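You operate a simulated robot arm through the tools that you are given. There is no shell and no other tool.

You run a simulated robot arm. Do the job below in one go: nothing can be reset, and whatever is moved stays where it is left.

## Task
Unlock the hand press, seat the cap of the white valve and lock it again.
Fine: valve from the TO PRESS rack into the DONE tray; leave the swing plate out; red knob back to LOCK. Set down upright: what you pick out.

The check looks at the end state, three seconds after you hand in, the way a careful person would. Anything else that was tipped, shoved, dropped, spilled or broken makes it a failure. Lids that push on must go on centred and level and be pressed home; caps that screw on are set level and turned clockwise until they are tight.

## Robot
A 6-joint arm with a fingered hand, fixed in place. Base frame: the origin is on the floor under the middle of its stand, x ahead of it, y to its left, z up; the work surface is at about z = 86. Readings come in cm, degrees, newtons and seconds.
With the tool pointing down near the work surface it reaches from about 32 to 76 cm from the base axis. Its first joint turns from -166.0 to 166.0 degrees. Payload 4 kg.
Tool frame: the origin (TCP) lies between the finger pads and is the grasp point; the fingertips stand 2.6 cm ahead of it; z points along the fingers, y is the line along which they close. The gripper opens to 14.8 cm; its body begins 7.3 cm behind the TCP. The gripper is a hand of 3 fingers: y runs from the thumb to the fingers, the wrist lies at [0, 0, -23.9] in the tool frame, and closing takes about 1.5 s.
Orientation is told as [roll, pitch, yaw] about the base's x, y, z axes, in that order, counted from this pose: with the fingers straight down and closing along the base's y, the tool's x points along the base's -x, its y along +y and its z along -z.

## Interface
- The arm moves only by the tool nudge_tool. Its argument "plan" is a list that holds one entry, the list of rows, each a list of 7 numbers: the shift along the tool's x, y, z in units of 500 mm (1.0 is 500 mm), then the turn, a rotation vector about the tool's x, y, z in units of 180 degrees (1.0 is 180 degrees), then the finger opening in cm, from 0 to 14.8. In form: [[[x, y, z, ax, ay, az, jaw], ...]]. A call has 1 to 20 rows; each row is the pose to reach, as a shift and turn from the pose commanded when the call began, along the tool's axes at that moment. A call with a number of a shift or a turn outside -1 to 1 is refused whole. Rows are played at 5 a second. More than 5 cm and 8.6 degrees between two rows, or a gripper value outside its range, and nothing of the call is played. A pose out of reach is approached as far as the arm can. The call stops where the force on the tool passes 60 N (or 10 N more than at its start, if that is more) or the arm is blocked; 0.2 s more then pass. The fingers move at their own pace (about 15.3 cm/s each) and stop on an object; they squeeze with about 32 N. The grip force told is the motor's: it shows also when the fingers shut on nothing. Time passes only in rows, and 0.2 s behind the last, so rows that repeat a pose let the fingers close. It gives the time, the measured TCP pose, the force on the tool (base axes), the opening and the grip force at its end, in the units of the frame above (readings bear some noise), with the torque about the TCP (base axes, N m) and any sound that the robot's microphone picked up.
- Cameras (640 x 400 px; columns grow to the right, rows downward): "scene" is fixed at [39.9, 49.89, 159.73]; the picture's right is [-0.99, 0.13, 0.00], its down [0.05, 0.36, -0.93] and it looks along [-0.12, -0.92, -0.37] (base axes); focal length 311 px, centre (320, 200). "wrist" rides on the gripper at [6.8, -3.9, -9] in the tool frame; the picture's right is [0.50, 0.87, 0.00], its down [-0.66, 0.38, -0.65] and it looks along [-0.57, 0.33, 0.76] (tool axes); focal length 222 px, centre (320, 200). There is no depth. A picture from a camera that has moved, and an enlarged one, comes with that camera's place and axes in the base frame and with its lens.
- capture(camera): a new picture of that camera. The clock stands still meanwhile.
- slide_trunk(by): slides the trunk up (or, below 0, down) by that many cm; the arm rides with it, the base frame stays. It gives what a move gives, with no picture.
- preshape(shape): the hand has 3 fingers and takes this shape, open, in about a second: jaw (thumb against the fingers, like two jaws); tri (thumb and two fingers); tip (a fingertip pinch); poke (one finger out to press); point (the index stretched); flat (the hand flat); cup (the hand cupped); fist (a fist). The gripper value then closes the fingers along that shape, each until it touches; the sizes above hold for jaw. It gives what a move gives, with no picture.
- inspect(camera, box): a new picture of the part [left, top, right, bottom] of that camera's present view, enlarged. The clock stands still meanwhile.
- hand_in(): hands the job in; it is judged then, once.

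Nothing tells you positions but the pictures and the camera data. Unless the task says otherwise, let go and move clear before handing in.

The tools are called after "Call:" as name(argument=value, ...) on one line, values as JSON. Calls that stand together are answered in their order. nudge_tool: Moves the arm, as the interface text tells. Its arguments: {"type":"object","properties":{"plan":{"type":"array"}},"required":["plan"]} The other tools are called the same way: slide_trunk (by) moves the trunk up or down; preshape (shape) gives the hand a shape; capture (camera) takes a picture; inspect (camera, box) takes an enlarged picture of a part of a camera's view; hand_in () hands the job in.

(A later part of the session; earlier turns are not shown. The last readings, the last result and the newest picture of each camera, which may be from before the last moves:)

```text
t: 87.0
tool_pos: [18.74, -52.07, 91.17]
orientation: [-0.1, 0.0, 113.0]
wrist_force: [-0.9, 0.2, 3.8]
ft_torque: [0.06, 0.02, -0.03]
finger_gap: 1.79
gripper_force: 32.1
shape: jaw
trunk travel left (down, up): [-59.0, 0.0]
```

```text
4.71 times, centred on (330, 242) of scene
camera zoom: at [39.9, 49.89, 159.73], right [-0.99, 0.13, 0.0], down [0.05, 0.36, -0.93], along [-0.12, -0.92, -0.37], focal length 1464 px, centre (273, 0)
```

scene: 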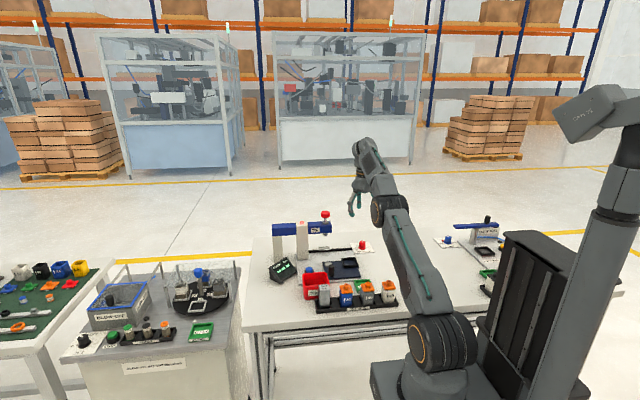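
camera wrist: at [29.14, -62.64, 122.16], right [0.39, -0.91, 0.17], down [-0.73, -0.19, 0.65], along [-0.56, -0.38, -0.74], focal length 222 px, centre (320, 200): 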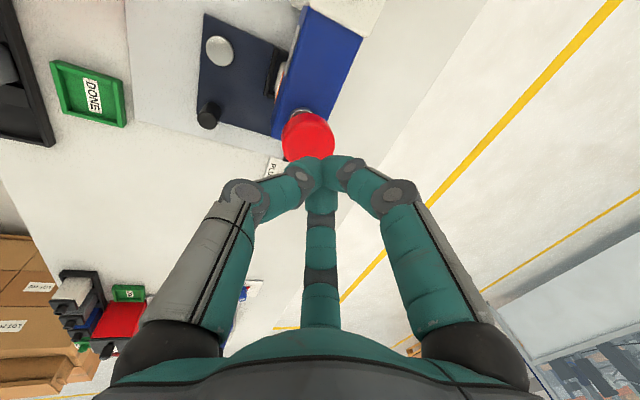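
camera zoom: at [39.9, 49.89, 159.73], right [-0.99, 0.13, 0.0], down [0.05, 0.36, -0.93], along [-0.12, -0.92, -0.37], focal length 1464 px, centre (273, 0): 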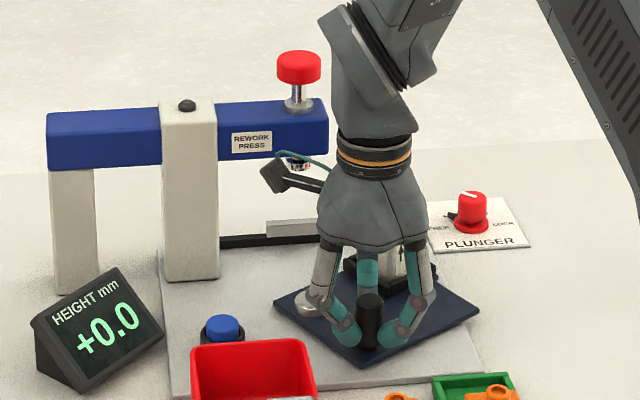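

Moving smoothly. Now the last 30° to the original out position.

Call:
nudge_tool(plan=[[[-0.00102, -0.01296, 0, 0, 0, 0.02778, 1.2], [-0.00091, -0.02596, 0, 0, 0, 0.05556, 1.2], [0.00034, -0.03889, 0, 0, 0, 0.08333, 1.2], [0.00271, -0.05167, 0, 0, 0, 0.11111, 1.2], [0.00618, -0.0642, 0, 0, 0, 0.13889, 1.2], [0.01073, -0.07637, 0, 0, 0, 0.16667, 1.2], [0.01073, -0.07637, 0, 0, 0, 0.16667, 1.2]]])

Call:
inspect(camera="scene", box=[280, 200, 380, 285])

Call:
inspect(camera="wrist", box=[220, 0, 640, 240])

```text
t: 88.6
tool_pos: [22.54, -51.04, 91.17]
orientation: [0.0, -0.2, 83.1]
wrist_force: [-0.9, 3.1, -1.9]
ft_torque: [0.05, 0.01, -0.03]
finger_gap: 1.8
gripper_force: 32.2
shape: jaw
trunk travel left (down, up): [-59.0, 0.0]
```

```text
4.71 times, centred on (330, 242) of scene
camera zoom: at [39.9, 49.89, 159.73], right [-0.99, 0.13, 0.0], down [0.05, 0.36, -0.93], along [-0.12, -0.92, -0.37], focal length 1464 px, centre (273, 0)
```

zoom: 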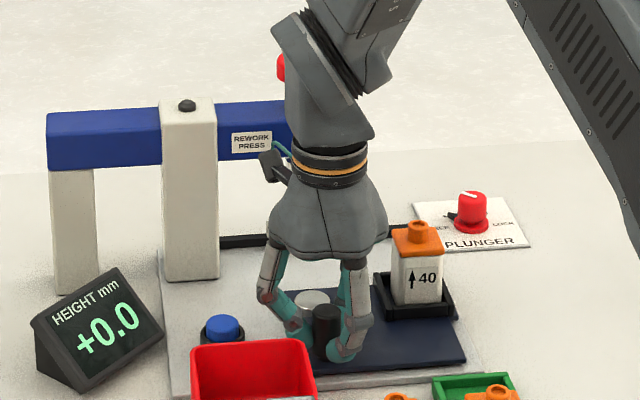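

```text
1.52 times, centred on (430, 120) of wrist
camera zoom: at [25.51, -58.18, 100.22], right [-0.92, -0.39, 0.0], down [-0.3, 0.7, 0.65], along [-0.26, 0.6, -0.76], focal length 338 px, centre (152, 322)
```

zoom: 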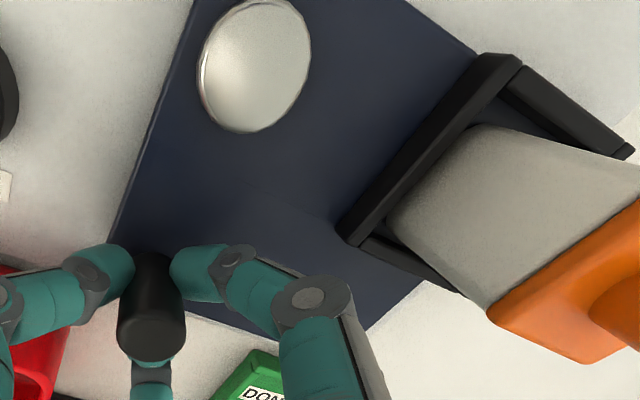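

The plate is back out with the valve still upright in the nest. Releasing the handle, rising, then turning to yaw 0 over the valve.

Call:
nudge_tool(plan=[[[0, 0, 0, 0, 0, 0, 2.0], [0, 0, 0, 0, 0, 0, 3.0], [0, 0, 0, 0, 0, 0, 4.5], [0, 0, 0, 0, 0, 0, 5.5], [0, 0, 0, 0, 0, 0, 5.5], [0, 0, -0.04, 0, 0, 0, 5.5], [0, 0, -0.1, 0, 0, 0, 5.5], [0, 0, -0.18, 0, 0, 0, 5.5], [0, 0, -0.26, 0, 0, 0, 5.5], [0, 0, -0.34, 0, 0, 0, 5.5]]])

Call:
nudge_tool(plan=[[[0.015, 0.0146, 0, 0, 0, 0.042, 7.5], [0.03, 0.029, 0, 0, 0, 0.084, 7.5], [0.046, 0.0438, 0, 0, 0, 0.126, 7.5], [0.0614, 0.0584, 0, 0, 0, 0.168, 7.5], [0.0767, 0.073, 0, 0, 0, 0.21, 7.5], [0.092, 0.0876, 0, 0, 0, 0.252, 7.5], [0.1074, 0.102, 0, 0, 0, 0.294, 7.5], [0.1228, 0.1168, 0, 0, 0, 0.336, 7.5], [0.138, 0.131, 0, 0, 0, 0.378, 7.5], [0.153, 0.146, 0, 0, 0, 0.42, 7.5], [0.1688, 0.1606, 0, 0, 0, 0.461, 7.5], [0.1688, 0.1606, 0, 0, 0, 0.461, 7.5]]])

Call:
capture(camera="wrist")

Call:
inspect(camera="wrist", box=[250, 40, 390, 160])

```text
t: 90.8
tool_pos: [22.44, -51.07, 108.28]
orientation: [0.0, -0.1, 83.0]
wrist_force: [0.3, -0.6, 0.1]
ft_torque: [0.0, -0.02, -0.01]
finger_gap: 5.44
gripper_force: 0.0
shape: jaw
trunk travel left (down, up): [-59.0, 0.0]
```

```text
t: 93.4
tool_pos: [13.36, -58.43, 108.24]
orientation: [0.1, -0.1, 0.0]
wrist_force: [0.2, 0.6, -0.9]
ft_torque: [-0.01, 0.02, 0.0]
finger_gap: 7.42
gripper_force: 0.0
shape: jaw
trunk travel left (down, up): [-59.0, 0.0]
```

```text
taken
camera wrist: at [6.6, -62.31, 117.23], right [-0.5, 0.87, 0.0], down [0.65, 0.38, 0.65], along [0.57, 0.33, -0.76], focal length 222 px, centre (320, 200)
```

wrist: 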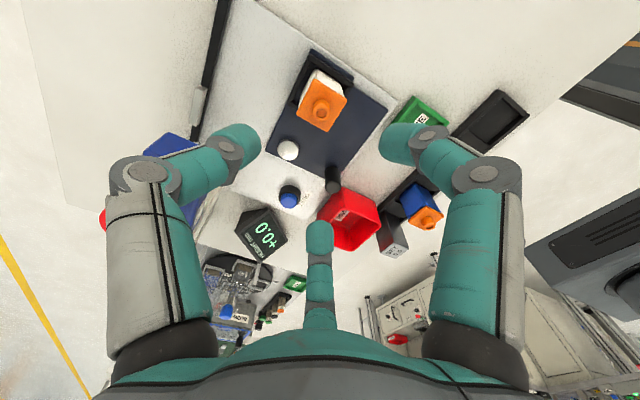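

```text
3.33 times, centred on (320, 100) of wrist
camera zoom: at [6.6, -62.31, 117.23], right [-0.5, 0.87, 0.0], down [0.65, 0.38, 0.65], along [0.57, 0.33, -0.76], focal length 740 px, centre (320, 533)
```

zoom: 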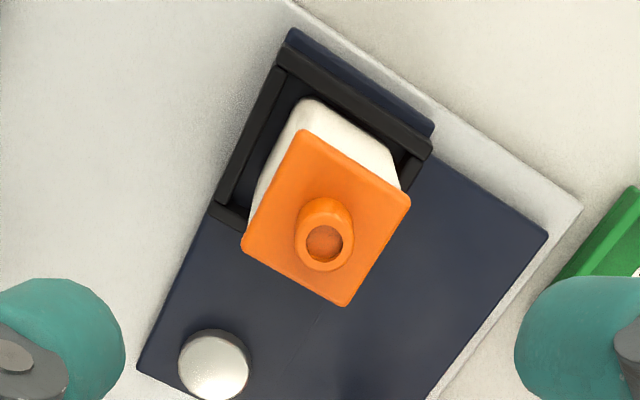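

The cap is level and flush and the valve is centred at about (13.36, -58.24), aligned. Descending around it to grip the body.

Call:
nudge_tool(plan=[[[0, 0.005, 0.08, 0, 0, 0, 7.5], [0, 0.005, 0.16, 0, 0, 0, 7.5], [0, 0.005, 0.22, 0, 0, 0, 7.5], [0, 0.005, 0.28, 0, 0, 0, 7.5], [0, 0.005, 0.326, 0, 0, 0, 7.5], [0, 0.005, 0.326, 0, 0, 0, 7.5]]])

Call:
inspect(camera="wrist", box=[210, 60, 430, 280])

Call:
inspect(camera="scene", box=[325, 228, 385, 278])

```text
t: 94.8
tool_pos: [13.44, -58.39, 91.96]
orientation: [0.3, -0.3, 0.4]
wrist_force: [0.3, 0.1, -0.9]
ft_torque: [-0.05, 0.0, -0.01]
finger_gap: 7.46
gripper_force: 0.0
shape: jaw
trunk travel left (down, up): [-59.0, 0.0]
```

```text
1.82 times, centred on (320, 170) of wrist
camera zoom: at [6.53, -62.18, 100.82], right [-0.51, 0.86, 0.0], down [0.65, 0.38, 0.66], along [0.57, 0.33, -0.75], focal length 404 px, centre (320, 254)
```

zoom: 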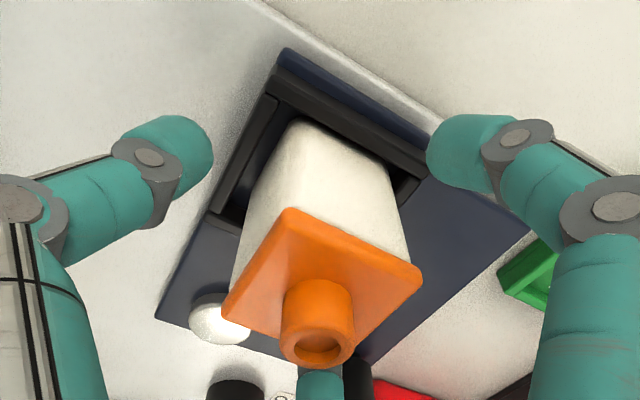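

```text
8.00 times, centred on (355, 253) of scene
camera zoom: at [39.9, 49.89, 159.73], right [-0.99, 0.13, 0.0], down [0.05, 0.36, -0.93], along [-0.12, -0.92, -0.37], focal length 2489 px, centre (40, -224)
```

zoom: 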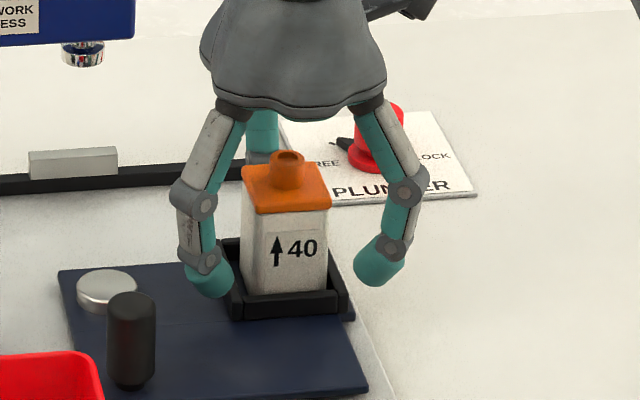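

The fingers are around the body with room on all sides. Closing gradually.

Call:
nudge_tool(plan=[[[0, 0, 0, 0, 0, 0, 6.5], [0, 0, 0, 0, 0, 0, 5.8], [0, 0, 0, 0, 0, 0, 5.2], [0, 0, 0, 0, 0, 0, 4.8], [0, 0, 0, 0, 0, 0, 4.4], [0, 0, 0, 0, 0, 0, 4.1], [0, 0, 0, 0, 0, 0, 3.8], [0, 0, 0, 0, 0, 0, 3.5], [0, 0, 0, 0, 0, 0, 3.0], [0, 0, 0, 0, 0, 0, 3.0]]])

Call:
inspect(camera="wrist", box=[210, 60, 430, 280])

```text
t: 97.0
tool_pos: [13.37, -58.33, 91.82]
orientation: [0.3, -0.4, 0.4]
wrist_force: [-0.5, -0.2, 0.4]
ft_torque: [0.01, -0.01, -0.04]
finger_gap: 3.72
gripper_force: 32.3
shape: jaw
trunk travel left (down, up): [-59.0, 0.0]
```

```text
1.82 times, centred on (320, 170) of wrist
camera zoom: at [6.54, -62.18, 100.83], right [-0.51, 0.86, 0.0], down [0.65, 0.38, 0.66], along [0.57, 0.33, -0.75], focal length 404 px, centre (320, 254)
```

zoom: 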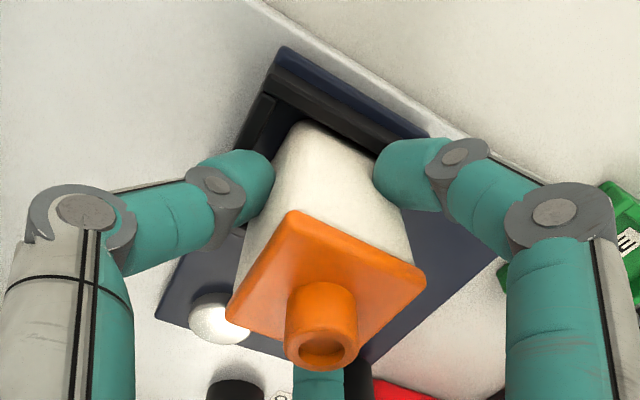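

Gripped at 32 N. Lifting slowly out of the nest, then up.

Call:
nudge_tool(plan=[[[0, 0, -0.01, 0, 0, 0, 3.0], [0, 0, -0.02, 0, 0, 0, 3.0], [0, 0, -0.035, 0, 0, 0, 3.0], [0, 0, -0.055, 0, 0, 0, 3.0], [0, 0, -0.055, 0, 0, 0, 3.0]]])

Call:
inspect(camera="scene", box=[325, 228, 385, 278])

Call:
inspect(camera="wrist", box=[210, 60, 430, 280])

```text
t: 98.2
tool_pos: [13.4, -58.13, 94.61]
orientation: [0.0, 0.0, 0.1]
wrist_force: [0.0, 0.2, -0.9]
ft_torque: [-0.02, 0.02, -0.02]
finger_gap: 3.7
gripper_force: 31.7
shape: jaw
trunk travel left (down, up): [-59.0, 0.0]
```

```text
8.00 times, centred on (355, 253) of scene
camera zoom: at [39.9, 49.89, 159.73], right [-0.99, 0.13, 0.0], down [0.05, 0.36, -0.93], along [-0.12, -0.92, -0.37], focal length 2489 px, centre (40, -224)
```

zoom: 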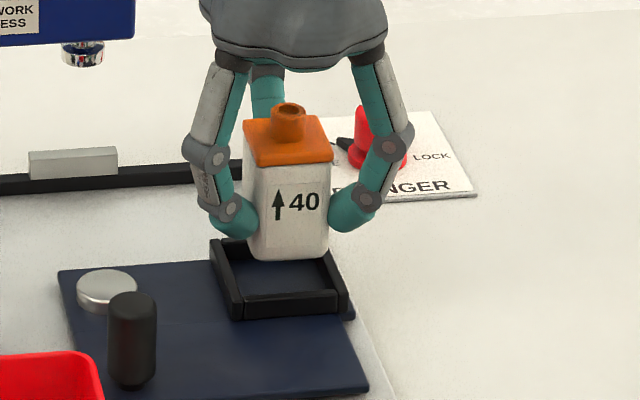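

```text
1.82 times, centred on (320, 170) of wrist
camera zoom: at [6.63, -62.09, 103.66], right [-0.5, 0.86, 0.0], down [0.65, 0.38, 0.65], along [0.57, 0.33, -0.76], focal length 404 px, centre (320, 254)
```

zoom: 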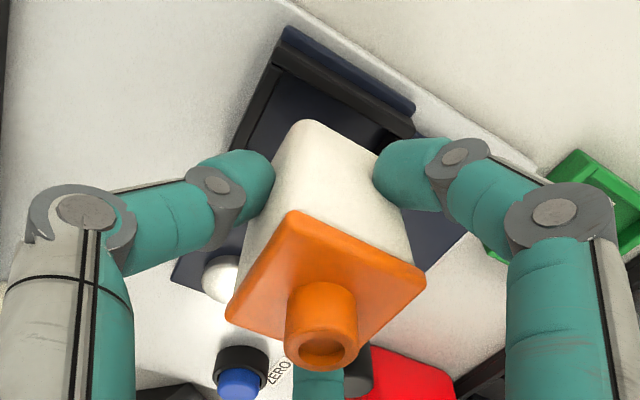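

The valve is held upright with its cap flush, and the plate stayed put. Raising and carrying it over the DONE tray.

Call:
nudge_tool(plan=[[[0, 0, -0.06, 0, 0, 0, 3.0], [0, 0, -0.13, 0, 0, 0, 3.0], [0, 0, -0.2, 0, 0, 0, 3.0], [0, 0, -0.25, 0, 0, 0, 3.0], [0.01, 0.06, -0.25, 0, 0, 0, 3.0], [0.02, 0.12, -0.25, 0, 0, 0, 3.0], [0.03, 0.19, -0.25, 0, 0, 0, 3.0], [0.036, 0.24, -0.25, 0, 0, 0, 3.0], [0.04, 0.272, -0.25, 0, 0, 0, 3.0], [0.04, 0.272, -0.25, 0, 0, 0, 3.0]]])

Call:
capture(camera="wrist")

Call:
inspect(camera="wrist", box=[250, 40, 390, 160])

Call:
inspect(camera="scene", box=[340, 250, 400, 310])

```text
t: 100.4
tool_pos: [11.38, -44.72, 107.48]
orientation: [-0.1, 0.0, 0.1]
wrist_force: [-0.2, -0.4, -1.1]
ft_torque: [-0.03, -0.02, 0.02]
finger_gap: 3.73
gripper_force: 31.7
shape: jaw
trunk travel left (down, up): [-59.0, 0.0]
```

```text
taken
camera wrist: at [4.73, -48.56, 116.46], right [-0.5, 0.87, 0.0], down [0.65, 0.38, 0.65], along [0.57, 0.33, -0.76], focal length 222 px, centre (320, 200)
```

wrist: 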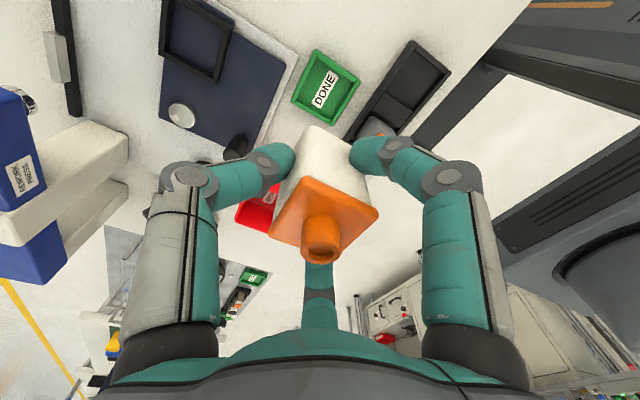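

```text
3.33 times, centred on (320, 100) of wrist
camera zoom: at [4.73, -48.56, 116.46], right [-0.5, 0.87, 0.0], down [0.65, 0.38, 0.65], along [0.57, 0.33, -0.76], focal length 740 px, centre (320, 533)
```

zoom: 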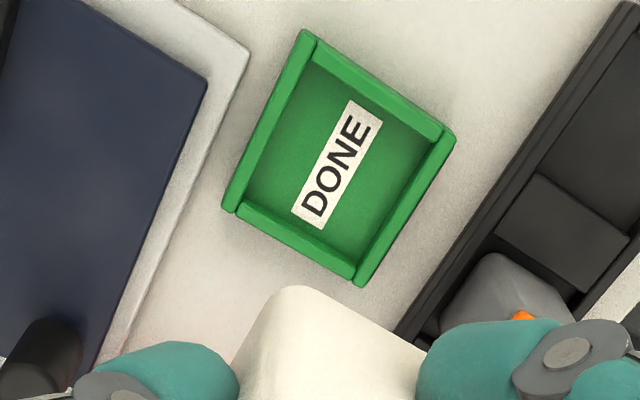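

```text
6.67 times, centred on (370, 280) of scene
camera zoom: at [39.9, 49.89, 159.73], right [-0.99, 0.13, 0.0], down [0.05, 0.36, -0.93], along [-0.12, -0.92, -0.37], focal length 2074 px, centre (-13, -333)
```

zoom: 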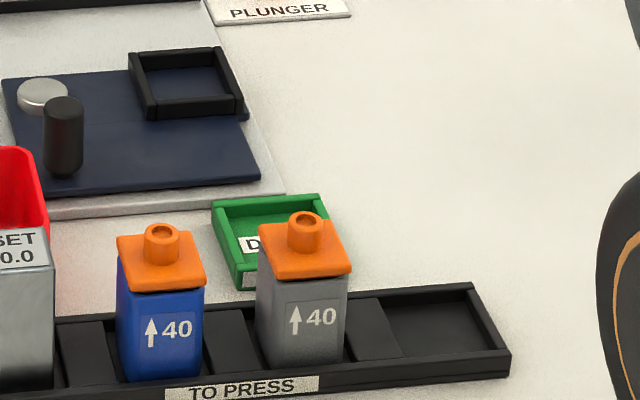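

The tray is centred at about (11.1, -44.35), about 5 cm square inside. Aligning and lowering to just above its rim.

Call:
nudge_tool(plan=[[[0.004, 0.003, 0.05, 0, 0, 0, 3.0], [0.0084, 0.0066, 0.11, 0, 0, 0, 3.0], [0.0084, 0.0066, 0.17, 0, 0, 0, 3.0], [0.0084, 0.0066, 0.22, 0, 0, 0, 3.0], [0.0084, 0.0066, 0.26, 0, 0, 0, 3.0], [0.0084, 0.0066, 0.282, 0, 0, 0, 3.0], [0.0084, 0.0066, 0.282, 0, 0, 0, 3.0]]])

Call:
inspect(camera="wrist", box=[210, 40, 430, 240])

Call:
inspect(camera="scene", box=[340, 250, 400, 310])

```text
t: 102.0
tool_pos: [9.98, -44.32, 93.31]
orientation: [0.2, -1.7, 0.6]
wrist_force: [-0.2, 1.1, -0.7]
ft_torque: [0.01, -0.01, 0.0]
finger_gap: 3.69
gripper_force: 31.9
shape: jaw
out of reach, approached as far as the arm can: row 2, 3, 4, 5, 6, 7
trunk travel left (down, up): [-59.0, 0.0]
```

```text
2.00 times, centred on (320, 140) of wrist
camera zoom: at [2.99, -48.39, 102.04], right [-0.51, 0.86, -0.01], down [0.63, 0.38, 0.67], along [0.58, 0.34, -0.74], focal length 444 px, centre (320, 320)
```

zoom: 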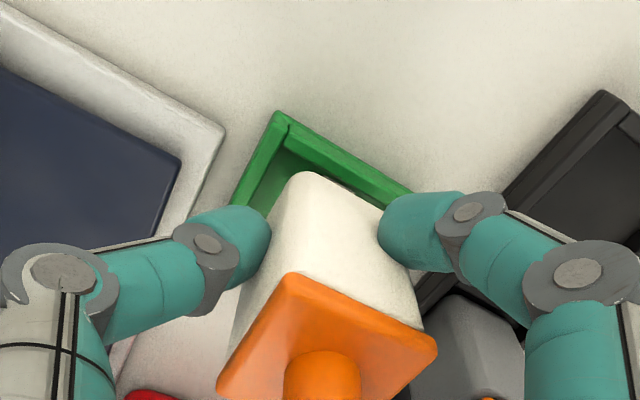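

```text
6.67 times, centred on (370, 280) of scene
camera zoom: at [39.9, 49.89, 159.73], right [-0.99, 0.13, 0.0], down [0.05, 0.36, -0.93], along [-0.12, -0.92, -0.37], focal length 2074 px, centre (-13, -333)
```

zoom: 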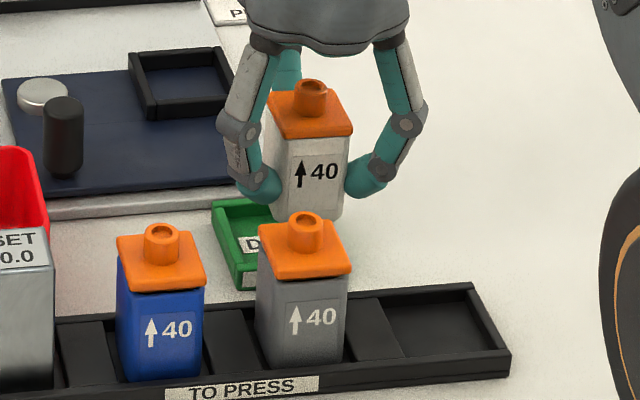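

The arm hit a joint limit here in this wrist orientation, leaving it about 1 cm short and tilted 1.7°. I will raise again and turn the wrist +90° to a freer orientation; the square valve fits either way.

Call:
nudge_tool(plan=[[[0, 0, -0.06, 0, 0, 0, 3.0], [0, 0, -0.12, 0, 0, 0, 3.0], [0, 0, -0.19, 0, 0, 0, 3.0], [0, 0, -0.26, 0, 0, 0, 3.0], [0, 0, -0.28, 0, 0, 0, 3.0], [0, 0, -0.28, 0, 0, 0, 3.0]]])

```text
t: 103.4
tool_pos: [9.79, -44.3, 107.21]
orientation: [0.0, 0.0, 0.0]
wrist_force: [-0.1, -0.4, -1.8]
ft_torque: [0.02, 0.0, 0.0]
finger_gap: 3.72
gripper_force: 32.1
shape: jaw
out of reach, approached as far as the arm can: row 1, 2
trunk travel left (down, up): [-59.0, 0.0]
```

Call:
nudge_tool(plan=[[[-0.002, 0, 0, 0, 0, -0.0417, 3.0], [-0.004, 0, 0, 0, 0, -0.0833, 3.0], [-0.006, 0, 0, 0, 0, -0.125, 3.0], [-0.008, 0, 0, 0, 0, -0.1667, 3.0], [-0.01, 0, 0, 0, 0, -0.2083, 3.0], [-0.013, 0, 0, 0, 0, -0.25, 3.0], [-0.016, 0, 0, 0, 0, -0.2917, 3.0], [-0.018, 0, 0, 0, 0, -0.3333, 3.0], [-0.02, 0, 0, 0, 0, -0.375, 3.0], [-0.022, 0, 0, 0, 0, -0.4167, 3.0], [-0.024, -0.001, 0, 0, 0, -0.4583, 3.0], [-0.026, -0.001, 0, 0, 0, -0.5, 3.0], [-0.026, -0.001, 0, 0, 0, -0.5, 3.0]]])

Call:
capture(camera="wrist")

Call:
inspect(camera="wrist", box=[230, 20, 410, 200])

```text
t: 106.2
tool_pos: [11.09, -44.43, 107.33]
orientation: [0.0, -0.1, 90.1]
wrist_force: [0.5, -0.1, -1.1]
ft_torque: [-0.03, 0.02, 0.03]
finger_gap: 3.67
gripper_force: 32.3
shape: jaw
trunk travel left (down, up): [-59.0, 0.0]
```

```text
taken
camera wrist: at [15.1, -51.12, 116.32], right [-0.86, -0.5, 0.0], down [-0.38, 0.65, 0.65], along [-0.33, 0.57, -0.76], focal length 222 px, centre (320, 200)
```

wrist: 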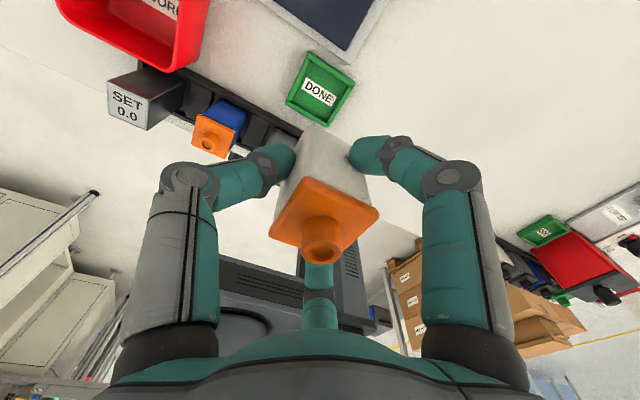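

```text
2.22 times, centred on (320, 110) of wrist
camera zoom: at [15.1, -51.12, 116.32], right [-0.86, -0.5, 0.0], down [-0.38, 0.65, 0.65], along [-0.33, 0.57, -0.76], focal length 494 px, centre (320, 400)
```

zoom: 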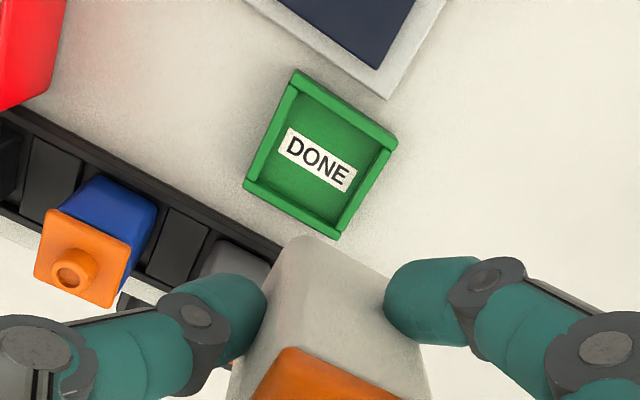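

Now the wrist is free and the tray centre reads about (11.2, -44.25), with the valve centred over it. Lowering to just above the rim.

Call:
nudge_tool(plan=[[[-0.003, -0.002, 0.06, 0, 0, 0, 3.0], [-0.003, -0.002, 0.13, 0, 0, 0, 3.0], [-0.003, -0.002, 0.19, 0, 0, 0, 3.0], [-0.003, -0.002, 0.25, 0, 0, 0, 3.0], [-0.003, -0.002, 0.288, 0, 0, 0, 3.0], [-0.003, -0.002, 0.288, 0, 0, 0, 3.0]]])

Call:
inspect(camera="wrist", box=[210, 40, 430, 240])

Call:
inspect(camera="scene", box=[345, 255, 395, 305])

```text
t: 107.6
tool_pos: [11.41, -44.46, 92.93]
orientation: [0.0, -0.1, 90.2]
wrist_force: [0.2, 1.1, -0.7]
ft_torque: [-0.03, 0.01, -0.03]
finger_gap: 3.64
gripper_force: 31.3
shape: jaw
trunk travel left (down, up): [-59.0, 0.0]
```

```text
2.00 times, centred on (320, 140) of wrist
camera zoom: at [15.23, -51.07, 101.89], right [-0.86, -0.5, 0.0], down [-0.38, 0.65, 0.65], along [-0.33, 0.57, -0.76], focal length 444 px, centre (320, 320)
```

zoom: 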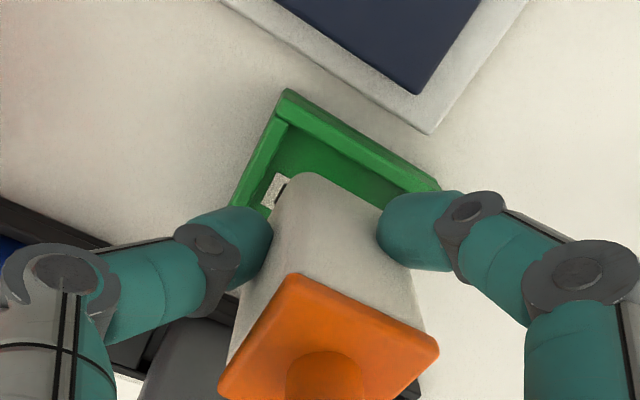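

```text
8.00 times, centred on (370, 280) of scene
camera zoom: at [39.9, 49.89, 159.73], right [-0.99, 0.13, 0.0], down [0.05, 0.36, -0.93], along [-0.12, -0.92, -0.37], focal length 2489 px, centre (-80, -440)
```

zoom: 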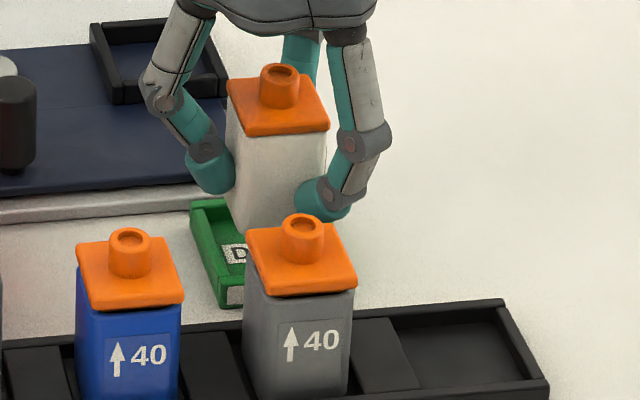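

Call:
nudge_tool(plan=[[[0, 0, 0.006, 0, 0, 0, 3.0], [0, 0, 0.012, 0, 0, 0, 3.0], [0, 0, 0.02, 0, 0, 0, 3.0], [0, 0, 0.02, 0, 0, 0, 3.0]]])

Call:
inspect(camera="wrist", box=[260, 70, 400, 180])

Call:
inspect(camera="scene", box=[345, 262, 395, 302])

```text
t: 108.6
tool_pos: [11.38, -44.26, 91.95]
orientation: [-0.1, 0.0, 90.0]
wrist_force: [-0.2, -0.6, -1.2]
ft_torque: [-0.01, 0.0, -0.02]
finger_gap: 3.63
gripper_force: 32.3
shape: jaw
trunk travel left (down, up): [-59.0, 0.0]
```

```text
3.64 times, centred on (330, 125) of wrist
camera zoom: at [15.28, -51.05, 100.87], right [-0.87, -0.5, 0.0], down [-0.38, 0.65, 0.65], along [-0.33, 0.57, -0.76], focal length 808 px, centre (284, 473)
```

zoom: 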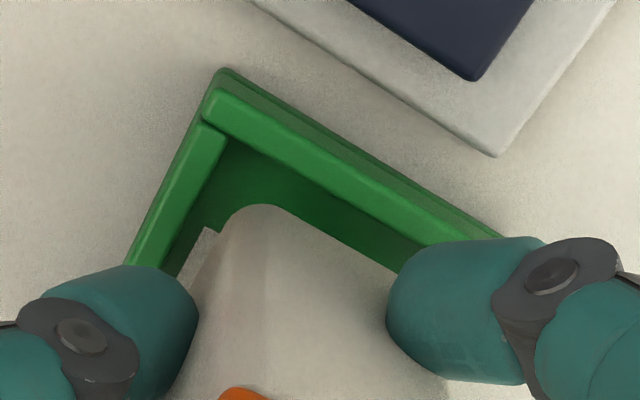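

```text
10.00 times, centred on (370, 282) of scene
camera zoom: at [39.9, 49.89, 159.73], right [-0.99, 0.13, 0.0], down [0.05, 0.36, -0.93], along [-0.12, -0.92, -0.37], focal length 3111 px, centre (-180, -620)
```

zoom: 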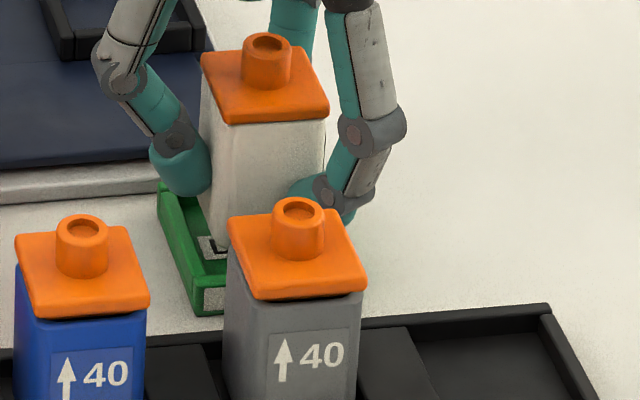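

The valve is inside the tray outline but 0.3 cm toward -x; I will shift +0.3 in x and lower in small steps.

Call:
nudge_tool(plan=[[[0, -0.003, 0, 0, 0, 0, 3.0], [0, -0.006, 0.002, 0, 0, 0, 3.0], [0, -0.006, 0.006, 0, 0, 0, 3.0], [0, -0.006, 0.01, 0, 0, 0, 3.0], [0, -0.006, 0.013, 0, 0, 0, 3.0], [0, -0.006, 0.013, 0, 0, 0, 3.0]]])

Call:
inspect(camera="wrist", box=[260, 70, 400, 180])

```text
t: 110.0
tool_pos: [11.56, -44.23, 91.16]
orientation: [0.0, -0.1, 90.1]
wrist_force: [0.1, -0.8, -0.9]
ft_torque: [0.01, 0.03, 0.01]
finger_gap: 3.67
gripper_force: 32.1
shape: jaw
trunk travel left (down, up): [-59.0, 0.0]
```

```text
3.64 times, centred on (330, 125) of wrist
camera zoom: at [15.53, -51.0, 100.23], right [-0.87, -0.5, 0.0], down [-0.38, 0.65, 0.65], along [-0.33, 0.57, -0.76], focal length 808 px, centre (284, 473)
```

zoom: 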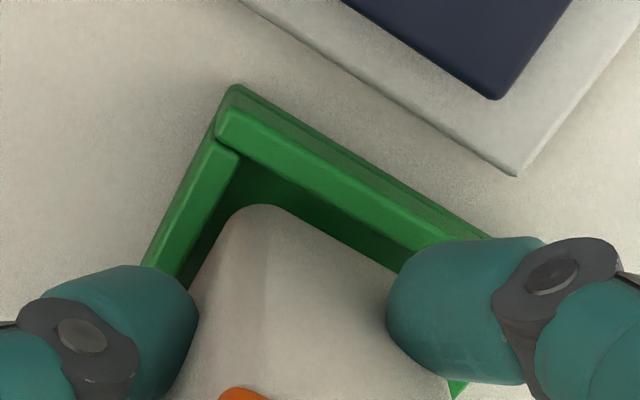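

Call:
nudge_tool(plan=[[[0, 0, 0.002, 0, 0, 0, 3.0], [0, 0, 0.004, 0, 0, 0, 3.0], [0, 0, 0.004, 0, 0, 0, 3.0]]])

```text
t: 110.8
tool_pos: [11.61, -44.34, 91.13]
orientation: [0.0, 0.0, 90.0]
wrist_force: [-0.5, -0.2, -1.0]
ft_torque: [-0.02, 0.0, -0.03]
finger_gap: 3.65
gripper_force: 31.9
shape: jaw
trunk travel left (down, up): [-59.0, 0.0]
```

Call:
nudge_tool(plan=[[[0, 0, 0.002, 0, 0, 0, 3.0], [0, 0, 0.004, 0, 0, 0, 3.0], [0, 0, 0.004, 0, 0, 0, 3.0]]])

```text
t: 111.6
tool_pos: [11.53, -44.31, 90.98]
orientation: [0.0, -0.2, 90.0]
wrist_force: [0.1, 0.4, -0.6]
ft_torque: [0.01, -0.03, 0.0]
finger_gap: 3.65
gripper_force: 32.5
shape: jaw
trunk travel left (down, up): [-59.0, 0.0]
```

No contact yet. Lowering further in 0.1–0.2 cm steps.

Call:
nudge_tool(plan=[[[0, 0, 0.002, 0, 0, 0, 3.0], [0, 0, 0.004, 0, 0, 0, 3.0], [0, 0, 0.004, 0, 0, 0, 3.0]]])

Call:
inspect(camera="scene", box=[345, 262, 395, 302])

```text
t: 112.4
tool_pos: [11.55, -44.19, 90.67]
orientation: [-0.1, 0.0, 90.0]
wrist_force: [0.7, -0.1, 11.4]
ft_torque: [0.0, 0.07, 0.01]
finger_gap: 3.72
gripper_force: 31.9
shape: jaw
trunk travel left (down, up): [-59.0, 0.0]
```

```text
10.00 times, centred on (370, 282) of scene
camera zoom: at [39.9, 49.89, 159.73], right [-0.99, 0.13, 0.0], down [0.05, 0.36, -0.93], along [-0.12, -0.92, -0.37], focal length 3111 px, centre (-180, -620)
```

zoom: 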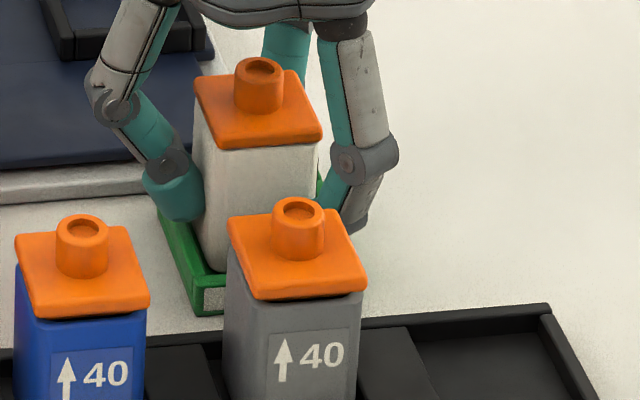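

Contact with the tray floor at 11 N, flat. Opening gently, only to 6.5 cm to stay clear of the rack.

Call:
nudge_tool(plan=[[[0, 0, 0, 0, 0, 0, 3.8], [0, 0, 0, 0, 0, 0, 4.2], [0, 0, 0, 0, 0, 0, 4.8], [0, 0, 0, 0, 0, 0, 5.4], [0, 0, 0, 0, 0, 0, 6.0], [0, 0, 0, 0, 0, 0, 6.5], [0, 0, 0, 0, 0, 0, 6.5]]])

Call:
inspect(camera="scene", box=[345, 262, 395, 302])

Call:
inspect(camera="wrist", box=[220, 60, 420, 240])

```text
t: 114.0
tool_pos: [11.62, -44.34, 90.72]
orientation: [0.0, 0.0, 90.1]
wrist_force: [-1.0, -0.1, -0.7]
ft_torque: [0.01, -0.01, -0.03]
finger_gap: 6.46
gripper_force: 0.0
shape: jaw
trunk travel left (down, up): [-59.0, 0.0]
```

```text
10.00 times, centred on (370, 282) of scene
camera zoom: at [39.9, 49.89, 159.73], right [-0.99, 0.13, 0.0], down [0.05, 0.36, -0.93], along [-0.12, -0.92, -0.37], focal length 3111 px, centre (-180, -620)
```

zoom: 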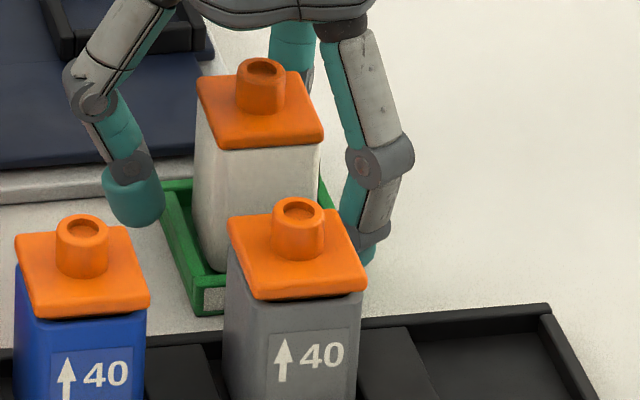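

```text
2.22 times, centred on (320, 150) of wrist
camera zoom: at [15.5, -51.01, 99.7], right [-0.87, -0.5, 0.0], down [-0.38, 0.65, 0.65], along [-0.33, 0.57, -0.76], focal length 494 px, centre (320, 311)
```

zoom: 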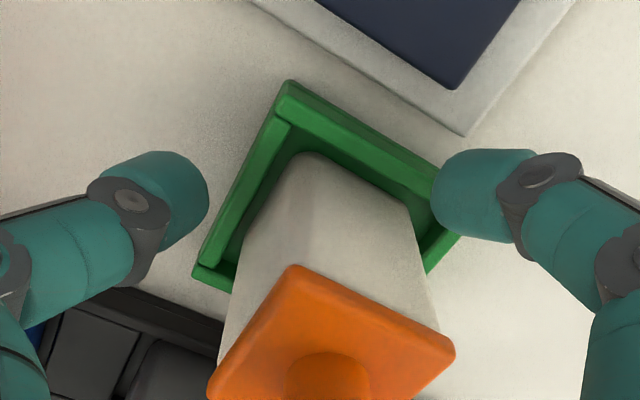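

The valve stands upright in the DONE tray. Rising straight up clear of it.

Call:
nudge_tool(plan=[[[0, 0, -0.03, 0, 0, 0, 6.5], [0, 0, -0.08, 0, 0, 0, 6.5], [0, 0, -0.15, 0, 0, 0, 6.5], [0, 0, -0.22, 0, 0, 0, 6.5], [0, 0, -0.3, 0, 0, 0, 6.5], [0, 0, -0.38, 0, 0, 0, 6.5], [0, 0, -0.42, 0, 0, 0, 6.5], [0, 0, -0.42, 0, 0, 0, 6.5]]])

Call:
inspect(camera="scene", box=[290, 240, 410, 320])

Call:
inspect(camera="wrist", box=[220, 20, 420, 200])

```text
t: 115.8
tool_pos: [11.57, -44.46, 111.82]
orientation: [0.1, 0.0, 90.0]
wrist_force: [0.4, 0.7, -0.7]
ft_torque: [0.0, 0.04, 0.0]
finger_gap: 6.45
gripper_force: 0.1
shape: jaw
trunk travel left (down, up): [-59.0, 0.0]
```

```text
5.00 times, centred on (350, 280) of scene
camera zoom: at [39.9, 49.89, 159.73], right [-0.99, 0.13, 0.0], down [0.05, 0.36, -0.93], along [-0.12, -0.92, -0.37], focal length 1555 px, centre (170, -200)
```

zoom: 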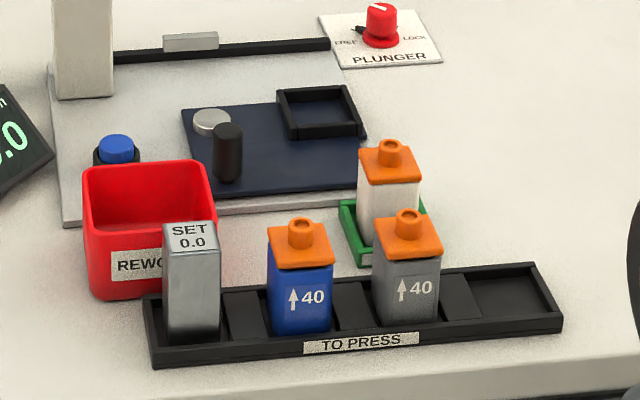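

```text
2.22 times, centred on (320, 110) of wrist
camera zoom: at [15.41, -51.12, 120.89], right [-0.87, -0.5, 0.0], down [-0.38, 0.65, 0.65], along [-0.33, 0.57, -0.76], focal length 494 px, centre (320, 400)
```

zoom: 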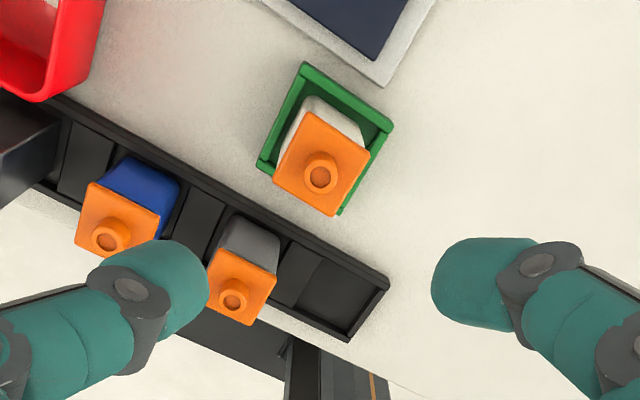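

All is in order: valve in DONE, plate out, neighbours untouched. Now I return to the knob, leaning 6° outward at yaw about 98, to turn it back to LOCK.

Call:
nudge_tool(plan=[[[0.07, 0.019, 0.03, 0, 0.004, -0.0055, 6], [0.14, 0.038, 0.065, 0, 0.008, -0.011, 6], [0.21, 0.057, 0.1, 0, 0.0125, -0.0166, 6], [0.281, 0.076, 0.14, 0, 0.0167, -0.0222, 6], [0.351, 0.095, 0.18, 0, 0.021, -0.0277, 6], [0.421, 0.114, 0.22, 0, 0.025, -0.0333, 6], [0.491, 0.133, 0.26, 0, 0.029, -0.0388, 6], [0.562, 0.152, 0.296, 0, 0.0333, -0.0444, 6], [0.562, 0.152, 0.296, 0, 0.0333, -0.0444, 6], [0.562, 0.152, 0.296, 0, 0.0333, -0.0444, 6]]])

Call:
inspect(camera="wrist", box=[220, 20, 420, 220])

Call:
inspect(camera="scene", box=[330, 210, 400, 265])

```text
t: 118.0
tool_pos: [4.16, -72.56, 96.83]
orientation: [0.5, 5.9, 98.1]
wrist_force: [-0.1, 0.3, -0.2]
ft_torque: [0.01, -0.01, -0.02]
finger_gap: 6.0
gripper_force: 0.2
shape: jaw
trunk travel left (down, up): [-59.0, 0.0]
```

```text
2.00 times, centred on (320, 120) of wrist
camera zoom: at [8.82, -77.74, 106.45], right [-0.79, -0.61, 0.06], down [-0.47, 0.66, 0.59], along [-0.4, 0.43, -0.81], focal length 444 px, centre (320, 360)
```

zoom: 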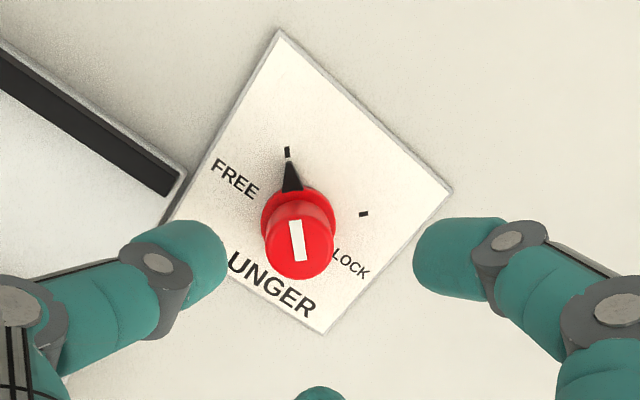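

```text
7.27 times, centred on (365, 238) of scene
camera zoom: at [39.9, 49.89, 159.73], right [-0.99, 0.13, 0.0], down [0.05, 0.36, -0.93], along [-0.12, -0.92, -0.37], focal length 2262 px, centre (-7, -73)
```

zoom: 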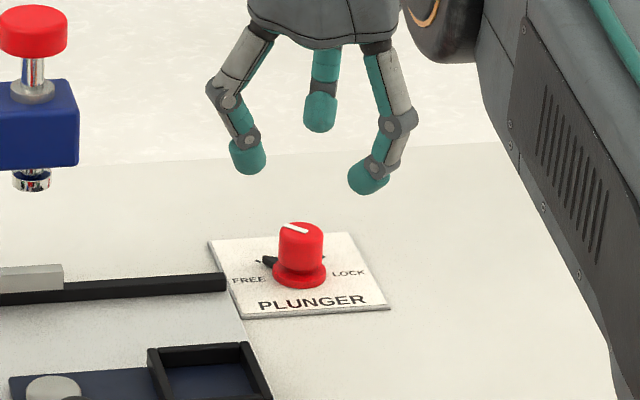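

By triangulating views from both sides, the knob axis is nearer (4.36, -72.4) and its top is about 88.6, lower than I first took it to be. I will align to that and come down partway.

Call:
nudge_tool(plan=[[[-0.005, -0.004, 0.025, 0, 0, 0, 6], [-0.009, -0.0074, 0.05, 0, 0, 0, 6], [-0.0127, -0.0074, 0.0751, 0, 0, 0, 6], [-0.0127, -0.0074, 0.0751, 0, 0, 0, 6]]])

Call:
inspect(camera="wrist", box=[220, 60, 420, 260])

Call:
inspect(camera="scene", box=[340, 225, 390, 262])

```text
t: 119.0
tool_pos: [4.38, -72.02, 92.87]
orientation: [0.4, 5.9, 98.1]
wrist_force: [-0.3, 0.2, 1.0]
ft_torque: [0.02, 0.01, 0.03]
finger_gap: 6.01
gripper_force: 0.0
shape: jaw
trunk travel left (down, up): [-59.0, 0.0]
```

```text
2.00 times, centred on (320, 160) of wrist
camera zoom: at [9.14, -77.29, 102.55], right [-0.79, -0.61, 0.06], down [-0.47, 0.66, 0.58], along [-0.4, 0.43, -0.81], focal length 444 px, centre (320, 280)
```

zoom: 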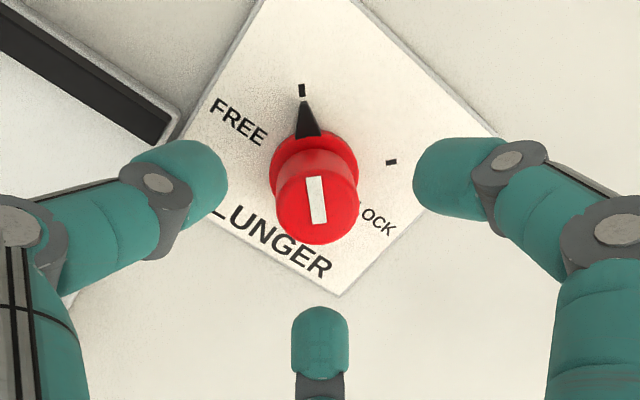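

```text
10.81 times, centred on (365, 244) of scene
camera zoom: at [39.9, 49.89, 159.73], right [-0.99, 0.13, 0.0], down [0.05, 0.36, -0.93], along [-0.12, -0.92, -0.37], focal length 3363 px, centre (-166, -270)
```

zoom: 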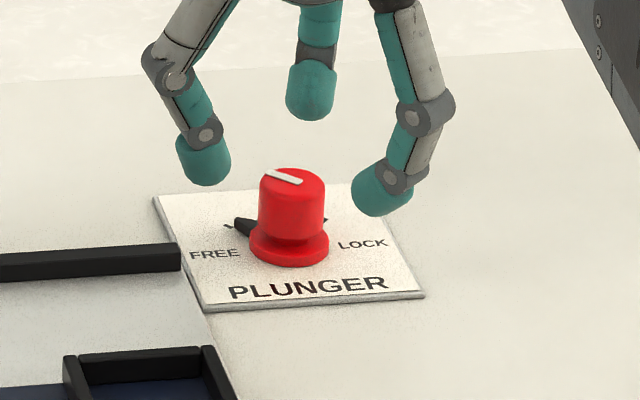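

Well centred now. Descending so the fingertips take the knob's full side.

Call:
nudge_tool(plan=[[[-0.002, 0.001, 0.018, 0, 0, 0, 6], [-0.004, 0.0018, 0.036, 0, 0, 0, 6], [-0.006, 0.0018, 0.054, 0, 0, 0, 6], [-0.0075, 0.0018, 0.0696, 0, 0, 0, 6], [-0.0075, 0.0018, 0.0696, 0, 0, 0, 6]]])

Call:
inspect(camera="wrist", box=[220, 60, 420, 260])

Call:
inspect(camera="scene", box=[340, 225, 390, 262])

```text
t: 120.2
tool_pos: [4.34, -72.16, 89.64]
orientation: [0.5, 5.9, 98.1]
wrist_force: [-0.5, -0.7, 0.2]
ft_torque: [0.01, -0.02, -0.02]
finger_gap: 6.02
gripper_force: 0.1
shape: jaw
trunk travel left (down, up): [-59.0, 0.0]
```

```text
2.00 times, centred on (320, 160) of wrist
camera zoom: at [9.01, -77.25, 99.2], right [-0.79, -0.61, 0.06], down [-0.47, 0.66, 0.58], along [-0.4, 0.43, -0.81], focal length 444 px, centre (320, 280)
```

zoom: 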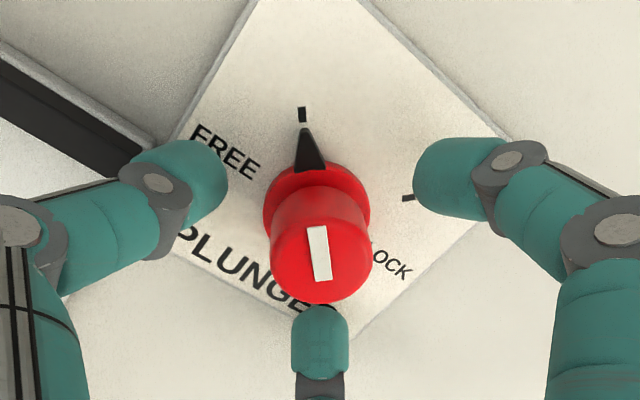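

```text
10.81 times, centred on (365, 244) of scene
camera zoom: at [39.9, 49.89, 159.73], right [-0.99, 0.13, 0.0], down [0.05, 0.36, -0.93], along [-0.12, -0.92, -0.37], focal length 3363 px, centre (-166, -270)
```

zoom: 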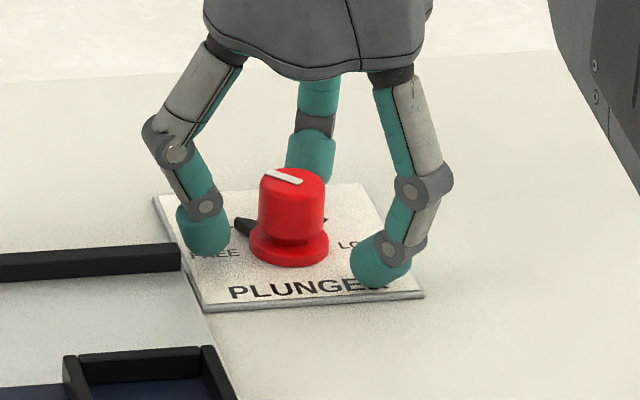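

The knob is well centred among the fingers, no contact yet. Closing.

Call:
nudge_tool(plan=[[[0, 0, 0, 0, 0, 0, 4.5], [0, 0, 0, 0, 0, 0, 3.6], [0, 0, 0, 0, 0, 0, 3.0], [0, 0, 0, 0, 0, 0, 2.6], [0, 0, 0, 0, 0, 0, 2.3], [0, 0, 0, 0, 0, 0, 2.0], [0, 0, 0, 0, 0, 0, 1.6], [0, 0, 0, 0, 0, 0, 1.2], [0, 0, 0, 0, 0, 0, 1.2]]])

Call:
inspect(camera="wrist", box=[220, 60, 420, 260])

```text
t: 122.2
tool_pos: [4.37, -72.12, 89.63]
orientation: [0.5, 5.9, 98.0]
wrist_force: [-0.4, 1.0, -3.8]
ft_torque: [0.13, -0.06, 0.04]
finger_gap: 2.14
gripper_force: 31.8
shape: jaw
trunk travel left (down, up): [-59.0, 0.0]
```

```text
2.00 times, centred on (320, 160) of wrist
camera zoom: at [9.01, -77.24, 99.17], right [-0.79, -0.61, 0.06], down [-0.47, 0.66, 0.59], along [-0.4, 0.43, -0.81], focal length 444 px, centre (320, 280)
```

zoom: 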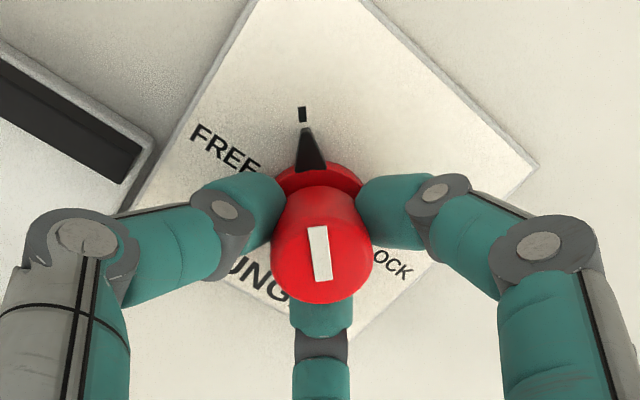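

Firm, balanced grip. Turning clockwise toward LOCK, 45° first.

Call:
nudge_tool(plan=[[[0, 0, 0, 0, 0, 0.0417, 1.0], [0, 0, 0, 0, 0, 0.0833, 1.0], [0, 0, 0, 0, 0, 0.125, 1.0], [0, 0, 0, 0, 0, 0.1667, 1.0], [0, 0, 0, 0, 0, 0.2083, 1.0], [0, 0, 0, 0, 0, 0.25, 1.0], [0, 0, 0, 0, 0, 0.25, 1.0]]])

Call:
inspect(camera="wrist", box=[220, 60, 420, 260])

```text
t: 123.8
tool_pos: [4.3, -72.06, 89.54]
orientation: [-3.8, 4.4, 52.8]
wrist_force: [4.4, 10.8, -6.3]
ft_torque: [0.31, 0.02, 0.05]
finger_gap: 2.11
gripper_force: 32.1
shape: jaw
trunk travel left (down, up): [-59.0, 0.0]
```

```text
2.00 times, centred on (320, 160) of wrist
camera zoom: at [3.32, -78.85, 99.29], right [-0.99, 0.12, -0.02], down [0.09, 0.81, 0.57], along [0.09, 0.57, -0.82], focal length 444 px, centre (320, 280)
```

zoom: 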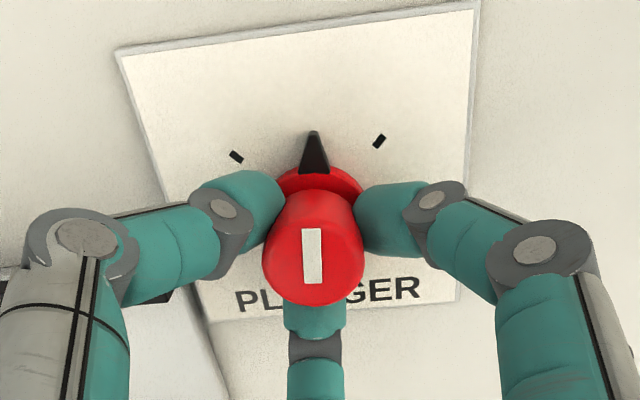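

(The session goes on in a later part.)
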